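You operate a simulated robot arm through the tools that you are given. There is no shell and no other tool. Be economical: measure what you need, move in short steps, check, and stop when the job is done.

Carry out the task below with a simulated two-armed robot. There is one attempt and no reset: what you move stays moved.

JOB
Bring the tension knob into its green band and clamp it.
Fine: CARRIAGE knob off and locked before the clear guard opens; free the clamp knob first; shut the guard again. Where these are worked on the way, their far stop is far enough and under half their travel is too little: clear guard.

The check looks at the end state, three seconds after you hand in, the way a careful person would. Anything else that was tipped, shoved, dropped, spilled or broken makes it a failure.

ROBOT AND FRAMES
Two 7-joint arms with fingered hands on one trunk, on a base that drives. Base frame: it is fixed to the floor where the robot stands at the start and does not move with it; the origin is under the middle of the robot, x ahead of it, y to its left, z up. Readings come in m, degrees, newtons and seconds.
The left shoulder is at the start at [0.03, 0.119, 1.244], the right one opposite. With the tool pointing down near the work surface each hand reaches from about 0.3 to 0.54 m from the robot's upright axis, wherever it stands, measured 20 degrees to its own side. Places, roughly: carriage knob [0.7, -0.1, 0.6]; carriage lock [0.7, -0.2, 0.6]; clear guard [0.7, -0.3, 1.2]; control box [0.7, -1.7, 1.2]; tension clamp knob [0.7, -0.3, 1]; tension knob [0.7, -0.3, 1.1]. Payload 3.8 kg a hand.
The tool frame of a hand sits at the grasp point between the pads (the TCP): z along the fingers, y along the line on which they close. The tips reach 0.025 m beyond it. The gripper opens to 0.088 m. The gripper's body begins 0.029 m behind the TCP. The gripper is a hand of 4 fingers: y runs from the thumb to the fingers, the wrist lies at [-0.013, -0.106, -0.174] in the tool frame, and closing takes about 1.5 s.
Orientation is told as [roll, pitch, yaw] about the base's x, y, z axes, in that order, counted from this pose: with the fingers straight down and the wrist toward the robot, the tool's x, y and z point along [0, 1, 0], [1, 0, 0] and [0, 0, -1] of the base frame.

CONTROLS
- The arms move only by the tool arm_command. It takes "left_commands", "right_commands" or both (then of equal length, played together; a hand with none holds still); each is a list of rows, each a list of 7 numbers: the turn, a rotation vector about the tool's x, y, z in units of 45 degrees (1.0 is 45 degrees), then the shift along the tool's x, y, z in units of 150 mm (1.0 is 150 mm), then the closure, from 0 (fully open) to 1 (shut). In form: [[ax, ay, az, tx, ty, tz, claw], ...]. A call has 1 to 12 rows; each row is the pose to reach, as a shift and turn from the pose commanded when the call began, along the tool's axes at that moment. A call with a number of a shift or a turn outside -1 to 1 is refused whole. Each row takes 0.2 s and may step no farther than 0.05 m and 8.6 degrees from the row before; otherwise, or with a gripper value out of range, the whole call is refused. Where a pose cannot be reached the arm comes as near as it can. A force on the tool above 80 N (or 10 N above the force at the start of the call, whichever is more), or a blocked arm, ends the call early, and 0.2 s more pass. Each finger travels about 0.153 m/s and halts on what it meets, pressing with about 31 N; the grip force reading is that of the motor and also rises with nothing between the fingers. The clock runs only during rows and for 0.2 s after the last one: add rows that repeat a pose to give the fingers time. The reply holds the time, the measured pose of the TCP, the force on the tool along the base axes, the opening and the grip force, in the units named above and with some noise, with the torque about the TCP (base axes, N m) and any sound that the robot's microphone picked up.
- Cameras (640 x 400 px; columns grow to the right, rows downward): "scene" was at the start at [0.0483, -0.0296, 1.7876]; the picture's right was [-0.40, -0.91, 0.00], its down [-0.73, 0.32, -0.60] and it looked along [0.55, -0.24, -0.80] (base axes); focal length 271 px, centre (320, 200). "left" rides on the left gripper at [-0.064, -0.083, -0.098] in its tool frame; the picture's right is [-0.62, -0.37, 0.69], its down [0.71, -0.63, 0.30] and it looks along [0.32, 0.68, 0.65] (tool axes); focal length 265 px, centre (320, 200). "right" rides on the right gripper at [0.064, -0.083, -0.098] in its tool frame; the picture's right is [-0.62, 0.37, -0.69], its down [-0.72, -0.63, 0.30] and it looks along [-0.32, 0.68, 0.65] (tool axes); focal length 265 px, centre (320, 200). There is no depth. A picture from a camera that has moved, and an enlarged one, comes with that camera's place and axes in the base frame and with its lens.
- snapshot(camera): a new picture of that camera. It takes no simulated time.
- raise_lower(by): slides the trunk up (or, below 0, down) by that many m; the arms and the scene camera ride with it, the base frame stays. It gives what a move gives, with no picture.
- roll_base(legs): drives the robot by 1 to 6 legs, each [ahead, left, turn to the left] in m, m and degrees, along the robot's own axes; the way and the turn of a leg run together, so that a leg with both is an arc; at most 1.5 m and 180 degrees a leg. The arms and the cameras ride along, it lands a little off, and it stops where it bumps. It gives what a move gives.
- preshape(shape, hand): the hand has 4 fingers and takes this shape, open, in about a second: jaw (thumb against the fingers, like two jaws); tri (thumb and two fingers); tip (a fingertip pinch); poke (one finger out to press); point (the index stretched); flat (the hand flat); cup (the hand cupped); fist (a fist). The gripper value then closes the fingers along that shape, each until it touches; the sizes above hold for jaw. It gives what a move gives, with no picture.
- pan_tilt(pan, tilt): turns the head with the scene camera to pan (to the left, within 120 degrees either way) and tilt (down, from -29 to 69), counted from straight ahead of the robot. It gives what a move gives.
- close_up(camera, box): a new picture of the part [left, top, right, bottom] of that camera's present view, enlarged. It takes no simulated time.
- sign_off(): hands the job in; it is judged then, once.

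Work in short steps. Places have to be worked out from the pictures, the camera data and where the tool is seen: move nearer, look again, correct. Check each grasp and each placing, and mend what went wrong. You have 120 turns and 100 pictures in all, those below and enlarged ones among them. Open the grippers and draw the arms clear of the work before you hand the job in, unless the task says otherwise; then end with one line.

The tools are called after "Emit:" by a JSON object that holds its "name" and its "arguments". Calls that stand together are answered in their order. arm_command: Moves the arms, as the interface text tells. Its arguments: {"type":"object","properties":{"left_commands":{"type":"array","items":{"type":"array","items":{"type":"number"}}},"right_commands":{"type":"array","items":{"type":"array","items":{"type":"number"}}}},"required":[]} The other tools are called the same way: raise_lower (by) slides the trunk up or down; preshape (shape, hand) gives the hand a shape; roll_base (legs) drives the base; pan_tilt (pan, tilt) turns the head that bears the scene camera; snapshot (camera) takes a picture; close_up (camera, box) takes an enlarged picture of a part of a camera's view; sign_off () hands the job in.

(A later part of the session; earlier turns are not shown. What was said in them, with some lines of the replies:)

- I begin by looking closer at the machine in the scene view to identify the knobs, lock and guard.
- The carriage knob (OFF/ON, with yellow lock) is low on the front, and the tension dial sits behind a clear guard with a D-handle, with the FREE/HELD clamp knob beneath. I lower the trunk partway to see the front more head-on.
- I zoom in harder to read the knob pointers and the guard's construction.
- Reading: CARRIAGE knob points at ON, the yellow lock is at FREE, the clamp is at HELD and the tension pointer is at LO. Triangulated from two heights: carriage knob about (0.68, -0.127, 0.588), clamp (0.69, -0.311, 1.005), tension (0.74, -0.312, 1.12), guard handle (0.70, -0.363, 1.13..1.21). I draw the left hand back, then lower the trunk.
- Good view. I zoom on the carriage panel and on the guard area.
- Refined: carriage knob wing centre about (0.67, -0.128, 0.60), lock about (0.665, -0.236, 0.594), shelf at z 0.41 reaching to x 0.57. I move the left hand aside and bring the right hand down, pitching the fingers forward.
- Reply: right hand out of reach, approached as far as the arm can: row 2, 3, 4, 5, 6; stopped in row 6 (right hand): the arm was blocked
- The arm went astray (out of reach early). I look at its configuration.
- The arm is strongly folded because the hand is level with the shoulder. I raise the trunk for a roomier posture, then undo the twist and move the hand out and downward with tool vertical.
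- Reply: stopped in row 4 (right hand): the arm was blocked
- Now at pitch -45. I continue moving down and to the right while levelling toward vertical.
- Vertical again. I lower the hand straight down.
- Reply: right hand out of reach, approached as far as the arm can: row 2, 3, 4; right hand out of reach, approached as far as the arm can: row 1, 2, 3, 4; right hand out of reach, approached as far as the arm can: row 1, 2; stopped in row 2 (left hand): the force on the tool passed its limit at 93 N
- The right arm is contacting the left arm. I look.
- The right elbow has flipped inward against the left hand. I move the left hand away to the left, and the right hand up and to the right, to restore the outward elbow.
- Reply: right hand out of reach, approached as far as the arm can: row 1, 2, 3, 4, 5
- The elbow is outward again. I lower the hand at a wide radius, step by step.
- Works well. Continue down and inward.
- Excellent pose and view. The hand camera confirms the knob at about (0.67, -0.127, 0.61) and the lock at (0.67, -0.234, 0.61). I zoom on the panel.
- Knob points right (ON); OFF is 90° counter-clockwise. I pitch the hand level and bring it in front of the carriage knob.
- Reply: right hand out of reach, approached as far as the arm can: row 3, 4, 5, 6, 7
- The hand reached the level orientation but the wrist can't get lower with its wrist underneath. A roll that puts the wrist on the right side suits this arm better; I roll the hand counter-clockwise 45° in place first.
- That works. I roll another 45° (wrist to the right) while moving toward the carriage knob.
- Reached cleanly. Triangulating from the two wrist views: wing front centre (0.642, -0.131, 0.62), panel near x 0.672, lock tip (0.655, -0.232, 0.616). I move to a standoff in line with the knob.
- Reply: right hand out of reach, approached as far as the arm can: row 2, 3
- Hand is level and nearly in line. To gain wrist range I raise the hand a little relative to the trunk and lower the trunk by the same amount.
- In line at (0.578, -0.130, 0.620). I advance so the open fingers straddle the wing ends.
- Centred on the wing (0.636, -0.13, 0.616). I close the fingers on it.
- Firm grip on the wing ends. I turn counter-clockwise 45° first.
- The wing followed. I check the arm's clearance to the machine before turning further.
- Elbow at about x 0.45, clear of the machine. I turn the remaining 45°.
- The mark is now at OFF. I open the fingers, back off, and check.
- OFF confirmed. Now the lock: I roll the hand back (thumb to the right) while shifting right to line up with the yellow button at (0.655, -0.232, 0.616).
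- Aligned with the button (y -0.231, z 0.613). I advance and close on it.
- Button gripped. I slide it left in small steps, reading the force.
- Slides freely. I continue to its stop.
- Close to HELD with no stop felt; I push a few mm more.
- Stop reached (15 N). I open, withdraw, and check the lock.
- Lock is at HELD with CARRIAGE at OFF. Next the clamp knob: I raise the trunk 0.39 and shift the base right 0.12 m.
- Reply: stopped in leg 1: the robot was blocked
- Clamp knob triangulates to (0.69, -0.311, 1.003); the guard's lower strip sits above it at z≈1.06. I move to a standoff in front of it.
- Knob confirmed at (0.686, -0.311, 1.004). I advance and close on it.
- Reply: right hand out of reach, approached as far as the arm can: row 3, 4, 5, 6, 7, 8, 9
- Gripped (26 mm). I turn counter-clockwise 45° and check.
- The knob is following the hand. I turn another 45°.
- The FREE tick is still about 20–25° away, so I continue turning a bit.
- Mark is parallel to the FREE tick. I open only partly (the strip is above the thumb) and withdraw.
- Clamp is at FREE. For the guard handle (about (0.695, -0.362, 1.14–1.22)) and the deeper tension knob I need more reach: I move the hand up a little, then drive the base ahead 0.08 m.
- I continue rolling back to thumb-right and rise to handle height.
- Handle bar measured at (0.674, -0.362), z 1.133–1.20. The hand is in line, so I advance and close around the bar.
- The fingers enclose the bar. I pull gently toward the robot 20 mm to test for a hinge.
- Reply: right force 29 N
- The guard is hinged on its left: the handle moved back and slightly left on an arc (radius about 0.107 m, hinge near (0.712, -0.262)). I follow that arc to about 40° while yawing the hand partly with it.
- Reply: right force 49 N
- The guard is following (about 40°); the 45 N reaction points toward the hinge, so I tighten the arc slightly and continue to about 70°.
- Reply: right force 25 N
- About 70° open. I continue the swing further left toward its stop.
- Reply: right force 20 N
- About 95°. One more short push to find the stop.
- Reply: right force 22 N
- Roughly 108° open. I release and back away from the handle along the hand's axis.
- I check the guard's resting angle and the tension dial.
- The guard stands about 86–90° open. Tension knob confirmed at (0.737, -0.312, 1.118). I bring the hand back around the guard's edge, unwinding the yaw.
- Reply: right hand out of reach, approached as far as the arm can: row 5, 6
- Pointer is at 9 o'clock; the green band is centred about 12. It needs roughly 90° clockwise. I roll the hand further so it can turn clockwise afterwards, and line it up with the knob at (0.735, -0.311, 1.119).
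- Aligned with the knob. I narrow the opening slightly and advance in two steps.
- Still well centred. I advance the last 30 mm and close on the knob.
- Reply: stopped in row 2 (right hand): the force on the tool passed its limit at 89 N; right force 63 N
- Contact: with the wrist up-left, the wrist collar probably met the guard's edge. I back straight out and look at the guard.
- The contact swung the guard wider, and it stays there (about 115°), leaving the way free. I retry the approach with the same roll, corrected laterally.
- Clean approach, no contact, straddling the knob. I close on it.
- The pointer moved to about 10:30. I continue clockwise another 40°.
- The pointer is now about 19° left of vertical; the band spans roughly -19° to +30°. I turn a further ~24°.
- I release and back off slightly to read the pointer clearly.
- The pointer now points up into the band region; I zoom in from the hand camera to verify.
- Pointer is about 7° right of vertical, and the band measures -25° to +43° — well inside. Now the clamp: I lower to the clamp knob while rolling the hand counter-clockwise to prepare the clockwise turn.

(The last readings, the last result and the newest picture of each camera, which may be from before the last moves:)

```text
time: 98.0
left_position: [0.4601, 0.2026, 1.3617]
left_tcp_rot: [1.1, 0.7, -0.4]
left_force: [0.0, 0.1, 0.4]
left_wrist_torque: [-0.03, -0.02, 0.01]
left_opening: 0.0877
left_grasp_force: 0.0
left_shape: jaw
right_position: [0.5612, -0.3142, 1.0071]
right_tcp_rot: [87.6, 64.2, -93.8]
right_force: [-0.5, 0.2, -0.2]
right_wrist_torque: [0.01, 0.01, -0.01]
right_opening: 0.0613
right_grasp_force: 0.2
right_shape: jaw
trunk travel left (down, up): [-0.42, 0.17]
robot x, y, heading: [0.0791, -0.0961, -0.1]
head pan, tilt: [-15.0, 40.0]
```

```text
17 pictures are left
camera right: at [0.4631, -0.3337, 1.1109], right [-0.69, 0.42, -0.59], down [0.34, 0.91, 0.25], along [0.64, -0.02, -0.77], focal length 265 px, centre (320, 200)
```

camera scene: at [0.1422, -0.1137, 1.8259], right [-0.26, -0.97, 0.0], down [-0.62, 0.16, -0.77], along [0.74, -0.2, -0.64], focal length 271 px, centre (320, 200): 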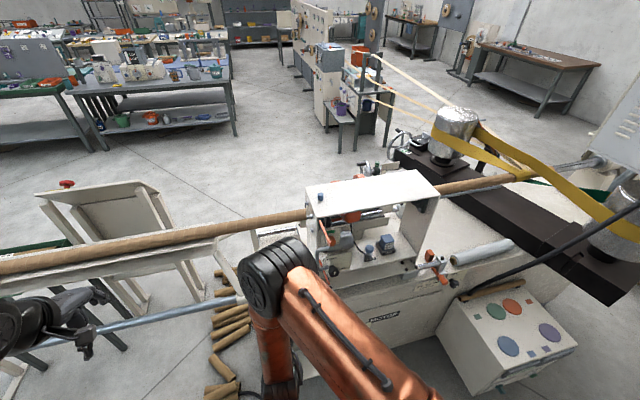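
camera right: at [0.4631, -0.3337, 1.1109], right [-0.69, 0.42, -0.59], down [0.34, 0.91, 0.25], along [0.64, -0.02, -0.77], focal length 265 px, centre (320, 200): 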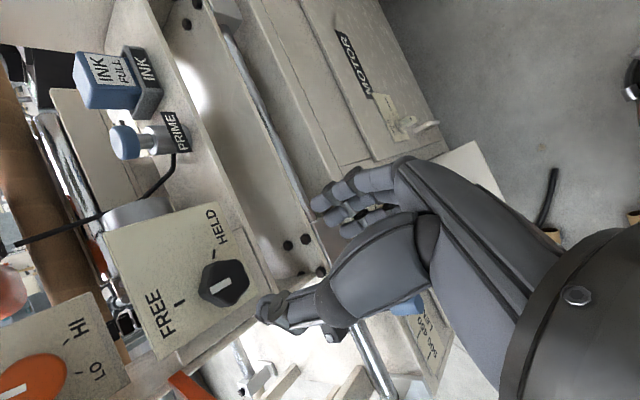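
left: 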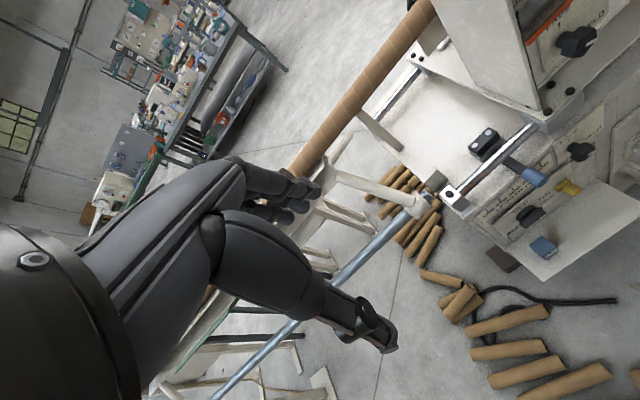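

Clamp knob at (0.687, -0.308, 1.0045), still FREE. I advance and grip.

Emit:
{"name": "arm_command", "arguments": {"right_commands": [[0, 0, 0, -0.05, -0.02, 0.25, 0.25], [0, 0, 0, -0.07, -0.025, 0.5, 0.25], [0, 0, 0, -0.07, -0.025, 0.73, 0.25], [0, 0, 0, -0.07, -0.025, 0.73, 0.5], [0, 0, 0, -0.07, -0.025, 0.73, 0.9], [0, 0, 0, -0.07, -0.025, 0.73, 0.9], [0, 0, 0, -0.07, -0.025, 0.73, 0.9], [0, 0, 0, -0.07, -0.025, 0.73, 0.9]]}}

Emit:
{"name": "arm_command", "arguments": {"right_commands": [[0, 0, 0.17, 0, 0, 0, 0.9], [0, 0, 0.33, 0, 0, 0, 0.9], [0, 0, 0.5, 0, 0, 0, 0.9], [0, 0, 0.67, 0, 0, 0, 0.9], [0, 0, 0.83, 0, 0, 0, 0.9], [0, 0, 1, 0, 0, 0, 0.9]]}}

Emit:
{"name": "arm_command", "arguments": {"right_commands": [[0, 0, 0.17, 0, 0, 0, 0.9], [0, 0, 0.33, 0, 0, 0, 0.9], [0, 0, 0.5, 0, 0, 0, 0.9], [0, 0, 0.67, 0, 0, 0, 0.9], [0, 0, 0.83, 0, 0, 0, 0.9], [0, 0, 1, 0, 0, 0, 0.9]]}}

Emit:
{"name": "close_up", "arguments": {"camera": "right", "box": [150, 130, 420, 370]}}

```text
time: 99.8
left_position: [0.4602, 0.2036, 1.3612]
left_tcp_rot: [1.1, 0.7, -0.4]
left_force: [0.4, -0.1, -0.1]
left_wrist_torque: [0.0, -0.03, 0.0]
left_opening: 0.0876
left_grasp_force: 0.1
left_shape: jaw
right_position: [0.6691, -0.3081, 1.0048]
right_tcp_rot: [87.9, 64.2, -93.6]
right_force: [1.6, 1.0, 2.7]
right_wrist_torque: [-0.04, -0.04, 0.04]
right_opening: 0.0269
right_grasp_force: 30.7
right_shape: jaw
trunk travel left (down, up): [-0.42, 0.17]
robot x, y, heading: [0.0777, -0.0941, -0.3]
head pan, tilt: [-15.0, 40.0]
```

```text
time: 101.2
left_position: [0.4584, 0.2029, 1.3626]
left_tcp_rot: [1.1, 0.6, -0.5]
left_force: [-0.6, 0.3, 0.9]
left_wrist_torque: [0.01, -0.03, -0.03]
left_opening: 0.0877
left_grasp_force: 0.0
left_shape: jaw
right_position: [0.6707, -0.3071, 1.0063]
right_tcp_rot: [-87.3, 70.4, 90.9]
right_force: [1.1, -3.2, 9.4]
right_wrist_torque: [-0.05, -0.09, -0.03]
right_opening: 0.0264
right_grasp_force: 30.9
right_shape: jaw
trunk travel left (down, up): [-0.42, 0.17]
robot x, y, heading: [0.0752, -0.0915, -0.2]
head pan, tilt: [-15.0, 40.0]
```

```text
time: 102.6
left_position: [0.4586, 0.2014, 1.3622]
left_tcp_rot: [1.2, 0.8, -0.4]
left_force: [1.0, -0.3, -0.4]
left_wrist_torque: [0.0, -0.01, 0.01]
left_opening: 0.0877
left_grasp_force: 0.0
left_shape: jaw
right_position: [0.6692, -0.3087, 1.0041]
right_tcp_rot: [-88.9, 25.5, 88.7]
right_force: [2.1, -5.2, 6.8]
right_wrist_torque: [-0.09, -0.05, 0.02]
right_opening: 0.0256
right_grasp_force: 30.4
right_shape: jaw
trunk travel left (down, up): [-0.42, 0.17]
robot x, y, heading: [0.0826, -0.094, -0.2]
head pan, tilt: [-15.0, 40.0]
```

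```text
1.67 times, centred on (285, 250) of right
camera zoom: at [0.5679, -0.4077, 0.9829], right [-0.67, 0.62, 0.41], down [0.31, -0.27, 0.91], along [0.68, 0.74, -0.01], focal length 442 px, centre (378, 117)
```

zoom: 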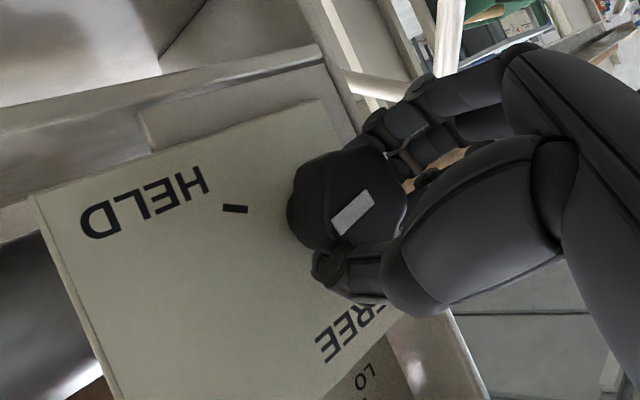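

About 25–45° remains to HELD. I continue clockwise, watching torque for the stop.

Emit:
{"name": "arm_command", "arguments": {"right_commands": [[0, 0, 0.17, 0, 0, 0, 0.9], [0, 0, 0.33, 0, 0, 0, 0.9], [0, 0, 0.5, 0, 0, 0, 0.9], [0, 0, 0.67, 0, 0, 0, 0.9], [0, 0, 0.83, 0, 0, 0, 0.9], [0, 0, 0.95, 0, 0, 0, 0.9]]}}

Emit:
{"name": "close_up", "arguments": {"camera": "right", "box": [150, 130, 420, 370]}}

```text
time: 104.0
left_position: [0.4606, 0.2018, 1.3626]
left_tcp_rot: [1.2, 0.7, -0.4]
left_force: [-0.7, -0.4, 0.2]
left_wrist_torque: [0.02, 0.02, 0.02]
left_opening: 0.0878
left_grasp_force: 0.0
left_shape: jaw
right_position: [0.6693, -0.3081, 1.0051]
right_tcp_rot: [-88.9, -17.1, 88.0]
right_force: [2.5, -6.2, 5.4]
right_wrist_torque: [-0.02, -0.13, 0.14]
right_opening: 0.0253
right_grasp_force: 30.7
right_shape: jaw
trunk travel left (down, up): [-0.42, 0.17]
robot x, y, heading: [0.077, -0.0959, 0.1]
head pan, tilt: [-15.0, 40.0]
```

```text
1.67 times, centred on (285, 250) of right
camera zoom: at [0.5683, -0.3651, 0.9188], right [-0.67, 0.19, 0.71], down [0.29, -0.82, 0.49], along [0.68, 0.54, 0.5], focal length 442 px, centre (378, 117)
```

zoom: 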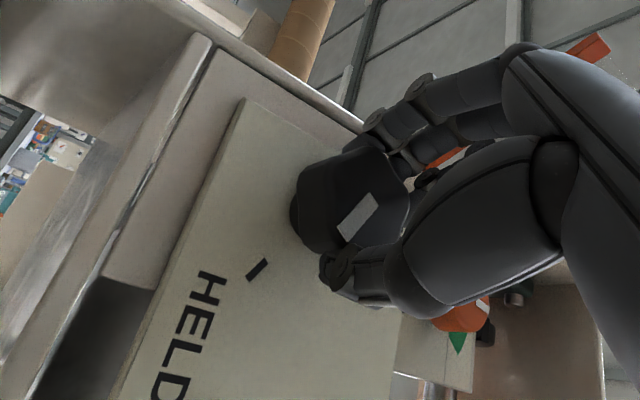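

The mark now sits at the same angle (≈30° below right) as at the initial HELD. I nudge a few degrees more to seat it, then release and withdraw.

Emit:
{"name": "arm_command", "arguments": {"right_commands": [[0, 0, 0.1, 0, 0, 0, 0.9], [0, 0, 0.1, 0, 0, 0, 0.9], [0, 0, 0.1, 0, 0, 0, 0.5], [0, 0, 0.1, 0, 0, 0, 0.3], [0, 0, 0.1, 0, 0, 0, 0.3], [0, 0, 0.1, 0, 0, -0.25, 0.3], [0, 0, 0.1, 0, 0, -0.5, 0.3], [0, 0, 0.1, 0, 0, -0.8, 0.1], [0, 0, 0.1, 0, 0, -1, 0]]}}

Emit:
{"name": "snapshot", "arguments": {"camera": "scene"}}

Emit:
{"name": "close_up", "arguments": {"camera": "scene", "box": [310, 200, 380, 270]}}

```text
time: 106.0
left_position: [0.4605, 0.2023, 1.3627]
left_tcp_rot: [1.0, 0.7, -0.4]
left_force: [0.3, 0.5, 0.3]
left_wrist_torque: [-0.02, -0.03, 0.01]
left_opening: 0.0876
left_grasp_force: 0.1
left_shape: jaw
right_position: [0.5199, -0.3042, 1.0088]
right_tcp_rot: [-89.0, -21.5, 87.8]
right_force: [-0.5, 0.0, 0.7]
right_wrist_torque: [-0.01, 0.03, 0.03]
right_opening: 0.0878
right_grasp_force: 0.0
right_shape: jaw
trunk travel left (down, up): [-0.42, 0.17]
robot x, y, heading: [0.0776, -0.0957, -0.3]
head pan, tilt: [-15.0, 40.0]
```

```text
14 pictures are left
camera scene: at [0.141, -0.1162, 1.8259], right [-0.26, -0.97, 0.0], down [-0.62, 0.17, -0.77], along [0.74, -0.2, -0.64], focal length 271 px, centre (320, 200)
```

scene: 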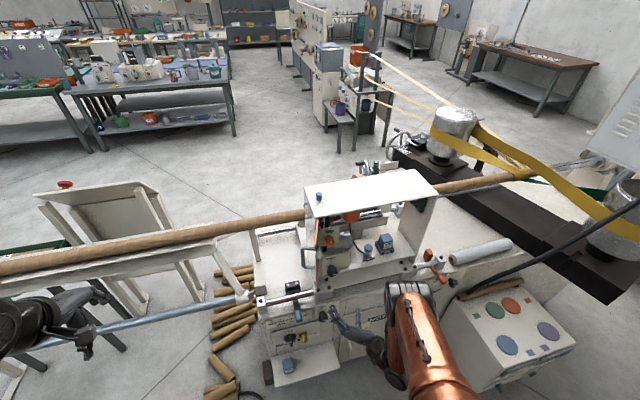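

```text
5.71 times, centred on (345, 235) of scene
camera zoom: at [0.141, -0.1162, 1.8259], right [-0.26, -0.97, 0.0], down [-0.62, 0.17, -0.77], along [0.74, -0.2, -0.64], focal length 1547 px, centre (177, 0)
```

zoom: 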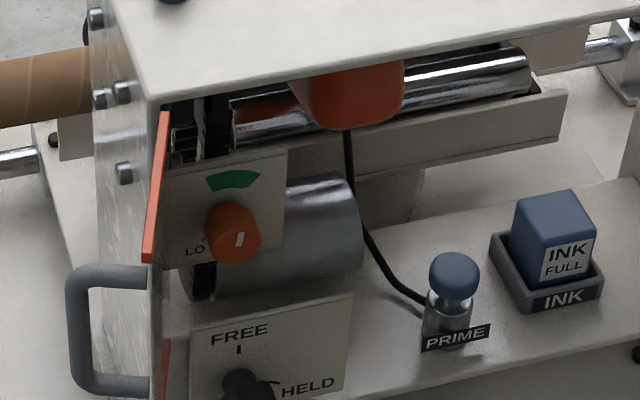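

Tension stays in the band. Now to shut the guard by regripping its handle as I released it: I first move the hand left and up, clear of the guard.

Emit:
{"name": "arm_command", "arguments": {"right_commands": [[0, 0, -0.1, -0.08, 0.2, 0, 0], [0, 0, -0.2, -0.16, 0.4, 0, 0], [0, 0, -0.3, -0.24, 0.6, 0, 0], [0, 0, -0.4, -0.32, 0.8, 0, 0], [0, 0, -0.478, -0.39, 1, 0, 0]]}}

Emit:
{"name": "arm_command", "arguments": {"right_commands": [[0.15, 0, 0, -0.05, 0.08, 0, 0], [0.3, 0, 0, -0.1, 0.16, 0, 0], [0.45, 0, 0, -0.16, 0.24, 0, 0], [0.6, 0, 0, -0.21, 0.32, 0, 0], [0.75, 0, 0, -0.27, 0.4, 0, 0], [0.93, 0, 0, -0.32, 0.47, 0, 0]]}}

Emit:
{"name": "snapshot", "arguments": {"camera": "right"}}

```text
time: 107.2
left_position: [0.4598, 0.2037, 1.3624]
left_tcp_rot: [1.1, 0.6, -0.3]
left_force: [0.2, 1.1, 0.8]
left_wrist_torque: [0.01, 0.03, 0.0]
left_opening: 0.0875
left_grasp_force: 0.0
left_shape: jaw
right_position: [0.525, -0.1835, 1.1178]
right_tcp_rot: [-89.0, 0.1, 88.2]
right_force: [-0.2, 0.7, 0.4]
right_wrist_torque: [0.0, 0.0, -0.03]
right_opening: 0.0876
right_grasp_force: 0.1
right_shape: jaw
trunk travel left (down, up): [-0.42, 0.17]
robot x, y, heading: [0.0769, -0.0919, 0.0]
head pan, tilt: [-15.0, 40.0]
```

```text
time: 108.6
left_position: [0.4593, 0.2047, 1.361]
left_tcp_rot: [1.0, 0.8, -0.4]
left_force: [-0.3, -0.4, -1.1]
left_wrist_torque: [0.0, 0.0, -0.06]
left_opening: 0.0878
left_grasp_force: 0.1
left_shape: jaw
right_position: [0.5285, -0.1132, 1.1649]
right_tcp_rot: [-89.2, 0.5, 46.3]
right_force: [-0.1, 0.5, -0.8]
right_wrist_torque: [0.0, 0.01, -0.02]
right_opening: 0.0875
right_grasp_force: 0.1
right_shape: jaw
trunk travel left (down, up): [-0.42, 0.17]
robot x, y, heading: [0.0749, -0.0951, -0.3]
head pan, tilt: [-15.0, 40.0]
```

```text
12 pictures are left
camera right: at [0.3984, -0.1052, 1.1017], right [-0.24, 0.74, 0.62], down [-0.2, -0.67, 0.72], along [0.95, 0.04, 0.31], focal length 265 px, centre (320, 200)
```

right: 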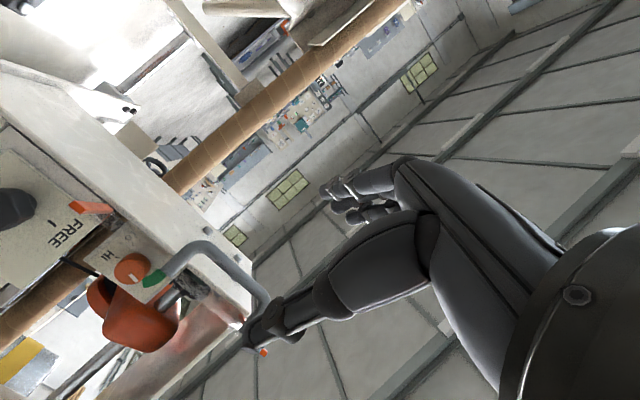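

Handle bar located at (0.629, -0.195, z 1.133–1.20). I advance along the hand axis and grip it.

Emit:
{"name": "arm_command", "arguments": {"right_commands": [[0, 0, 0, -0.01, 0.03, 0.2, 0], [0, 0, 0, -0.01, 0.069, 0.4, 0], [0, 0, 0, -0.01, 0.069, 0.6, 0], [0, 0, 0, -0.01, 0.069, 0.796, 0], [0, 0, 0, -0.01, 0.069, 0.796, 0.4], [0, 0, 0, -0.01, 0.069, 0.796, 0.8], [0, 0, 0, -0.01, 0.069, 0.796, 1], [0, 0, 0, -0.01, 0.069, 0.796, 1], [0, 0, 0, -0.01, 0.069, 0.796, 1], [0, 0, 0, -0.01, 0.069, 0.796, 1]]}}

Emit:
{"name": "close_up", "arguments": {"camera": "right", "box": [120, 130, 420, 400]}}

```text
time: 110.8
left_position: [0.4604, 0.2033, 1.3617]
left_tcp_rot: [1.1, 0.6, -0.4]
left_force: [0.0, 0.2, 0.1]
left_wrist_torque: [-0.01, -0.01, -0.01]
left_opening: 0.0878
left_grasp_force: 0.0
left_shape: jaw
right_position: [0.6218, -0.1878, 1.163]
right_tcp_rot: [-89.2, 0.6, 46.4]
right_force: [-0.1, 0.5, 1.2]
right_wrist_torque: [-0.06, 0.06, 0.01]
right_opening: 0.0053
right_grasp_force: 31.0
right_shape: jaw
trunk travel left (down, up): [-0.42, 0.17]
robot x, y, heading: [0.0805, -0.0924, 0.1]
head pan, tilt: [-15.0, 40.0]
```

```text
1.48 times, centred on (270, 265) of right
camera zoom: at [0.4926, -0.1811, 1.1004], right [-0.24, 0.74, 0.63], down [-0.2, -0.67, 0.72], along [0.95, 0.04, 0.31], focal length 393 px, centre (394, 104)
```

zoom: 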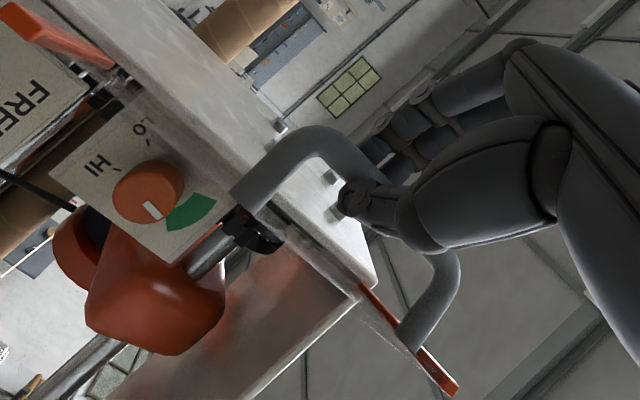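

Gripped. I swing the guard back along the reversed arc to about 70°.

Emit:
{"name": "arm_command", "arguments": {"right_commands": [[-0.067, 0, 0, 0, -0.098, 0.054, 1], [-0.156, 0, 0, 0, -0.213, 0.129, 1], [-0.25, 0, 0, 0, -0.344, 0.201, 1], [-0.34, 0, 0, 0, -0.457, 0.29, 1], [-0.34, 0, 0, 0, -0.457, 0.29, 1]]}}

```text
time: 112.0
left_position: [0.464, 0.2029, 1.3609]
left_tcp_rot: [1.1, 0.8, -0.3]
left_force: [0.8, 0.1, 0.7]
left_wrist_torque: [0.02, 0.01, 0.0]
left_opening: 0.0877
left_grasp_force: 0.2
left_shape: jaw
right_position: [0.6094, -0.2683, 1.1656]
right_tcp_rot: [-89.2, 0.4, 61.9]
right_force: [18.9, 1.0, 2.8]
right_wrist_torque: [-0.01, 0.04, -0.08]
right_opening: 0.005
right_grasp_force: 30.8
right_shape: jaw
trunk travel left (down, up): [-0.42, 0.17]
robot x, y, heading: [0.0808, -0.0958, -0.2]
head pan, tilt: [-15.0, 40.0]
```

Following well. I continue the arc to closed.

Emit:
{"name": "arm_command", "arguments": {"right_commands": [[-0.14, 0, 0, 0, -0.132, 0.093, 1], [-0.27, 0, 0, 0, -0.269, 0.193, 1], [-0.4, 0, 0, 0, -0.339, 0.337, 1], [-0.55, 0, 0, 0, -0.385, 0.513, 1], [-0.62, 0, 0, 0, -0.37, 0.625, 1], [-0.62, 0, 0, 0, -0.37, 0.65, 1]]}}

Emit:
{"name": "close_up", "arguments": {"camera": "scene", "box": [290, 180, 410, 290]}}

```text
time: 113.4
left_position: [0.4601, 0.2062, 1.3615]
left_tcp_rot: [0.8, 0.7, -0.4]
left_force: [0.2, -0.5, -0.3]
left_wrist_torque: [0.01, 0.0, 0.0]
left_opening: 0.0879
left_grasp_force: 0.0
left_shape: jaw
right_position: [0.6672, -0.3585, 1.1642]
right_tcp_rot: [-88.8, 0.0, 89.8]
right_force: [9.6, 21.8, 5.3]
right_wrist_torque: [-0.04, 0.01, 0.11]
right_opening: 0.0045
right_grasp_force: 31.0
right_shape: jaw
trunk travel left (down, up): [-0.42, 0.17]
robot x, y, heading: [0.0767, -0.0947, -0.2]
head pan, tilt: [-15.0, 40.0]
```

```text
3.64 times, centred on (350, 235) of scene
camera zoom: at [0.1432, -0.1099, 1.8258], right [-0.26, -0.97, 0.0], down [-0.62, 0.16, -0.77], along [0.74, -0.2, -0.64], focal length 984 px, centre (211, 73)
```

zoom: 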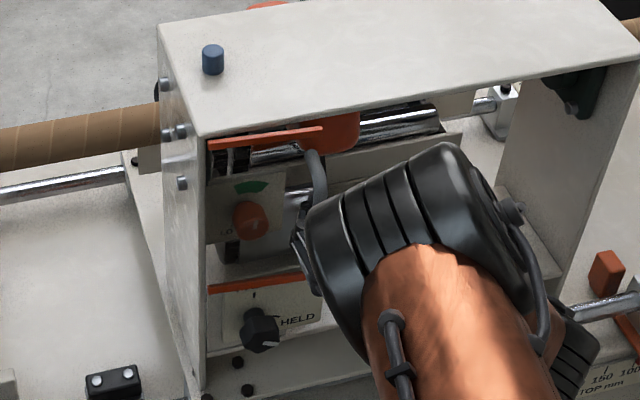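

Guard is back at its frame. I press a few mm more to seat it, then release and withdraw.

Emit:
{"name": "arm_command", "arguments": {"right_commands": [[0, 0, 0, 0, -0.02, 0.03, 1], [0, 0, 0, 0, -0.02, 0.05, 1], [0, 0, 0, 0, -0.02, 0.05, 1]]}}

Emit:
{"name": "arm_command", "arguments": {"right_commands": [[0, 0, 0, 0, 0, 0, 0.6], [0, 0, 0, 0, 0, 0, 0.3], [0, 0, 0, 0, 0, 0, 0.1], [0, 0, 0, 0, 0, 0, 0], [0, 0, 0, 0, 0, -0.25, 0], [0, 0, 0, 0, 0, -0.5, 0], [0, 0, 0, 0, 0, -0.75, 0], [0, 0, 0, 0, 0, -1, 0]]}}

Emit:
{"name": "close_up", "arguments": {"camera": "scene", "box": [290, 180, 410, 290]}}

```text
time: 114.2
left_position: [0.4601, 0.2083, 1.3611]
left_tcp_rot: [0.8, 0.7, -0.4]
left_force: [-1.5, 0.2, -1.5]
left_wrist_torque: [0.0, -0.02, 0.01]
left_opening: 0.0875
left_grasp_force: 0.0
left_shape: jaw
right_position: [0.674, -0.3622, 1.1643]
right_tcp_rot: [-89.0, 0.1, 89.7]
right_force: [5.4, 22.0, 4.9]
right_wrist_torque: [-0.04, 0.05, 0.15]
right_opening: 0.0046
right_grasp_force: 30.7
right_shape: jaw
trunk travel left (down, up): [-0.42, 0.17]
robot x, y, heading: [0.0786, -0.0953, 0.1]
head pan, tilt: [-15.0, 40.0]
```

```text
time: 116.0
left_position: [0.4583, 0.2011, 1.363]
left_tcp_rot: [1.1, 0.6, -0.4]
left_force: [-0.3, -0.8, 0.1]
left_wrist_torque: [0.03, 0.0, 0.01]
left_opening: 0.0878
left_grasp_force: 0.0
left_shape: jaw
right_position: [0.5224, -0.3664, 1.1674]
right_tcp_rot: [-89.2, 0.0, 89.7]
right_force: [0.4, -0.5, -0.3]
right_wrist_torque: [0.0, 0.01, 0.03]
right_opening: 0.0876
right_grasp_force: 0.0
right_shape: jaw
trunk travel left (down, up): [-0.42, 0.17]
robot x, y, heading: [0.0784, -0.0923, 0.0]
head pan, tilt: [-15.0, 40.0]
```

```text
3.64 times, centred on (350, 235) of scene
camera zoom: at [0.1404, -0.1166, 1.8259], right [-0.26, -0.97, 0.0], down [-0.62, 0.17, -0.77], along [0.74, -0.2, -0.64], focal length 984 px, centre (211, 73)
```

zoom: 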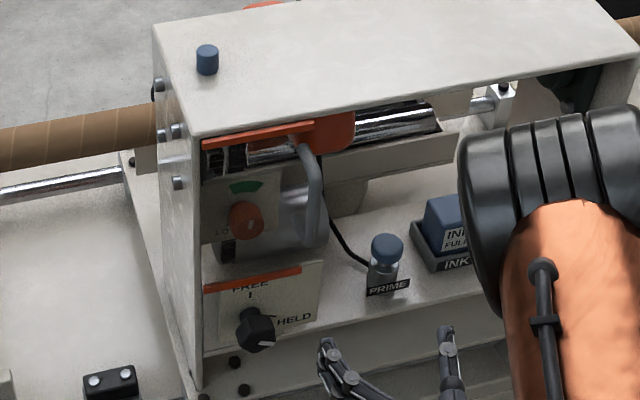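

It looks shut, but I felt no clear stop. I press the closed fingertips against the handle to confirm it's fully seated.

Emit:
{"name": "arm_command", "arguments": {"right_commands": [[0, 0, 0, 0, 0.02, 0.1, 0.5], [0, 0, 0, 0, 0.02, 0.2, 1], [0, 0, 0, 0, 0.02, 0.3, 1], [0, 0, 0, 0, 0.02, 0.4, 1], [0, 0, 0, 0, 0.02, 0.55, 1], [0, 0, 0, 0, 0.02, 0.7, 1], [0, 0, 0, 0, 0.02, 0.78, 1], [0, 0, 0, 0, 0.02, 0.82, 1], [0, 0, 0, 0, 0.02, 0.86, 1], [0, 0, 0, 0, 0.02, 0.88, 1]]}}

```text
time: 118.2
left_position: [0.4573, 0.2016, 1.3633]
left_tcp_rot: [1.1, 0.7, -0.4]
left_force: [0.1, 0.1, 0.7]
left_wrist_torque: [0.0, 0.01, 0.02]
left_opening: 0.0878
left_grasp_force: 0.1
left_shape: jaw
right_position: [0.6523, -0.3659, 1.1617]
right_tcp_rot: [-88.9, -0.1, 89.5]
right_force: [-14.7, -5.0, -0.5]
right_wrist_torque: [-0.01, 0.0, 0.05]
right_opening: 0.0
right_grasp_force: 30.8
right_shape: jaw
trunk travel left (down, up): [-0.42, 0.17]
robot x, y, heading: [0.0792, -0.0959, -0.1]
head pan, tilt: [-15.0, 40.0]
```

Contact with 15 N. I press a bit further to see if it is a stop.

Emit:
{"name": "arm_command", "arguments": {"right_commands": [[0, 0, 0, 0, 0, 0.02, 1], [0, 0, 0, 0, 0, 0.04, 1], [0, 0, 0, 0, 0, 0.06, 1]]}}

```text
time: 119.0
left_position: [0.4535, 0.1985, 1.3645]
left_tcp_rot: [1.3, 0.4, -0.5]
left_force: [0.6, -0.1, -0.7]
left_wrist_torque: [-0.02, -0.02, 0.01]
left_opening: 0.0879
left_grasp_force: 0.1
left_shape: jaw
right_position: [0.6576, -0.3713, 1.1633]
right_tcp_rot: [-89.0, -0.1, 89.3]
right_force: [-35.7, -19.0, -4.6]
right_wrist_torque: [-0.02, 0.0, 0.15]
right_opening: 0.0001
right_grasp_force: 31.0
right_shape: jaw
trunk travel left (down, up): [-0.42, 0.17]
robot x, y, heading: [0.0795, -0.0931, -0.0]
head pan, tilt: [-15.0, 40.0]
```

Force climbs steeply: the guard is on its stop. I withdraw well clear and inspect everything.

Emit:
{"name": "arm_command", "arguments": {"right_commands": [[0, 0, 0, 0, 0, -0.25, 1], [0, 0, 0, 0, 0, -0.5, 1], [0, 0, 0, 0, 0, -0.75, 0.5], [0, 0, 0, 0, -0.2, -1, 0], [0, 0, 0, 0, -0.4, -1, 0], [0, 0, 0, 0, -0.7, -1, 0], [0, 0, 0, 0, -1, -1, 0]]}}

Emit:
{"name": "roll_base", "arguments": {"legs": [[-0.12, 0.02, 0]]}}

Emit:
{"name": "snapshot", "arguments": {"camera": "scene"}}

Emit:
{"name": "close_up", "arguments": {"camera": "scene", "box": [300, 180, 370, 270]}}

```text
time: 120.6
left_position: [0.4591, 0.2009, 1.362]
left_tcp_rot: [1.2, 0.6, -0.4]
left_force: [0.1, -0.1, -0.4]
left_wrist_torque: [0.0, 0.02, 0.02]
left_opening: 0.0876
left_grasp_force: 0.0
left_shape: jaw
right_position: [0.5121, -0.5139, 1.1655]
right_tcp_rot: [-88.9, -0.3, 89.6]
right_force: [0.3, -0.6, 0.7]
right_wrist_torque: [-0.04, -0.01, 0.03]
right_opening: 0.0877
right_grasp_force: 0.1
right_shape: jaw
trunk travel left (down, up): [-0.42, 0.17]
robot x, y, heading: [0.0791, -0.0949, 0.1]
head pan, tilt: [-15.0, 40.0]
```

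```text
time: 121.8
left_position: [0.3405, 0.222, 1.3617]
left_tcp_rot: [1.0, 0.7, -0.4]
left_force: [-0.3, 1.0, -0.6]
left_wrist_torque: [0.0, 0.0, 0.03]
left_opening: 0.0877
left_grasp_force: 0.0
left_shape: jaw
right_position: [0.3928, -0.4916, 1.1643]
right_tcp_rot: [-89.0, -0.1, 89.6]
right_force: [-0.6, 0.0, 0.7]
right_wrist_torque: [-0.01, 0.0, 0.04]
right_opening: 0.0878
right_grasp_force: 0.0
right_shape: jaw
trunk travel left (down, up): [-0.42, 0.17]
robot x, y, heading: [-0.0419, -0.0745, -0.0]
head pan, tilt: [-15.0, 40.0]
```

```text
8 pictures are left
camera scene: at [0.0211, -0.0959, 1.8258], right [-0.26, -0.97, 0.0], down [-0.62, 0.17, -0.77], along [0.74, -0.2, -0.64], focal length 271 px, centre (320, 200)
```

scene: 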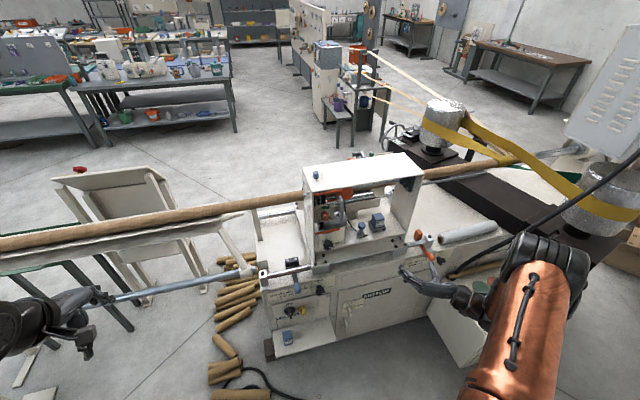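

```text
4.44 times, centred on (335, 225) of scene
camera zoom: at [0.0211, -0.0959, 1.8258], right [-0.26, -0.97, 0.0], down [-0.62, 0.17, -0.77], along [0.74, -0.2, -0.64], focal length 1203 px, centre (253, 89)
```

zoom: 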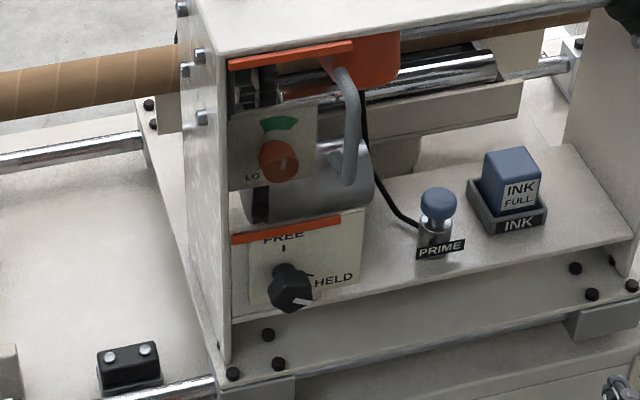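

Guard shut, clamp HELD, tension pointer toward the green band. I do a tight last check of the dial and the carriage panel.

Emit:
{"name": "close_up", "arguments": {"camera": "scene", "box": [312, 198, 352, 252]}}

Emit:
{"name": "close_up", "arguments": {"camera": "scene", "box": [265, 270, 345, 350]}}

```text
7.41 times, centred on (332, 225) of scene
camera zoom: at [0.0211, -0.0959, 1.8258], right [-0.26, -0.97, 0.0], down [-0.62, 0.17, -0.77], along [0.74, -0.2, -0.64], focal length 2005 px, centre (231, 15)
```

zoom: 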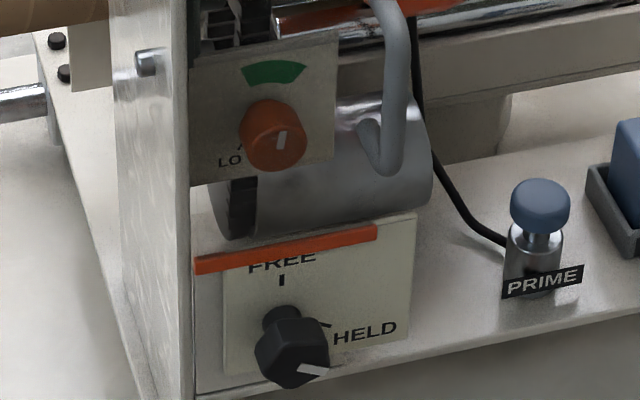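

```text
5.00 times, centred on (305, 310) of scene
camera zoom: at [0.0211, -0.0959, 1.8258], right [-0.26, -0.97, 0.0], down [-0.62, 0.17, -0.77], along [0.74, -0.2, -0.64], focal length 1354 px, centre (395, -350)
```

zoom: 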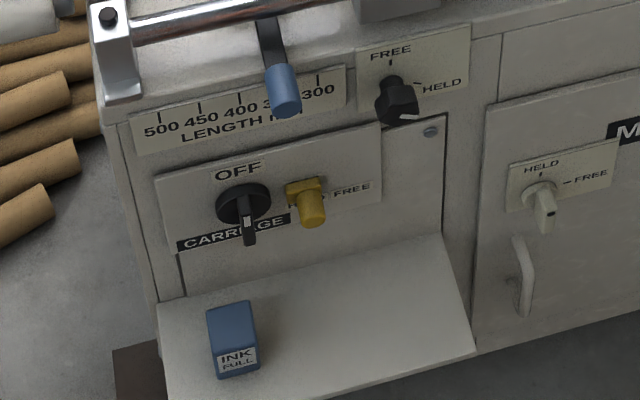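

All checks agree: CARRIAGE is OFF and HELD, the guard is shut, tension is in the green band, the clamp is HELD and the arms are clear. I hand it in.

Emit:
{"name": "sign_off", "arguments": {}}

```text
The job is handed in.
```

The tension knob is in its green band and clamped at HELD, the clear guard is shut again, and the carriage knob is OFF with its lock at HELD.
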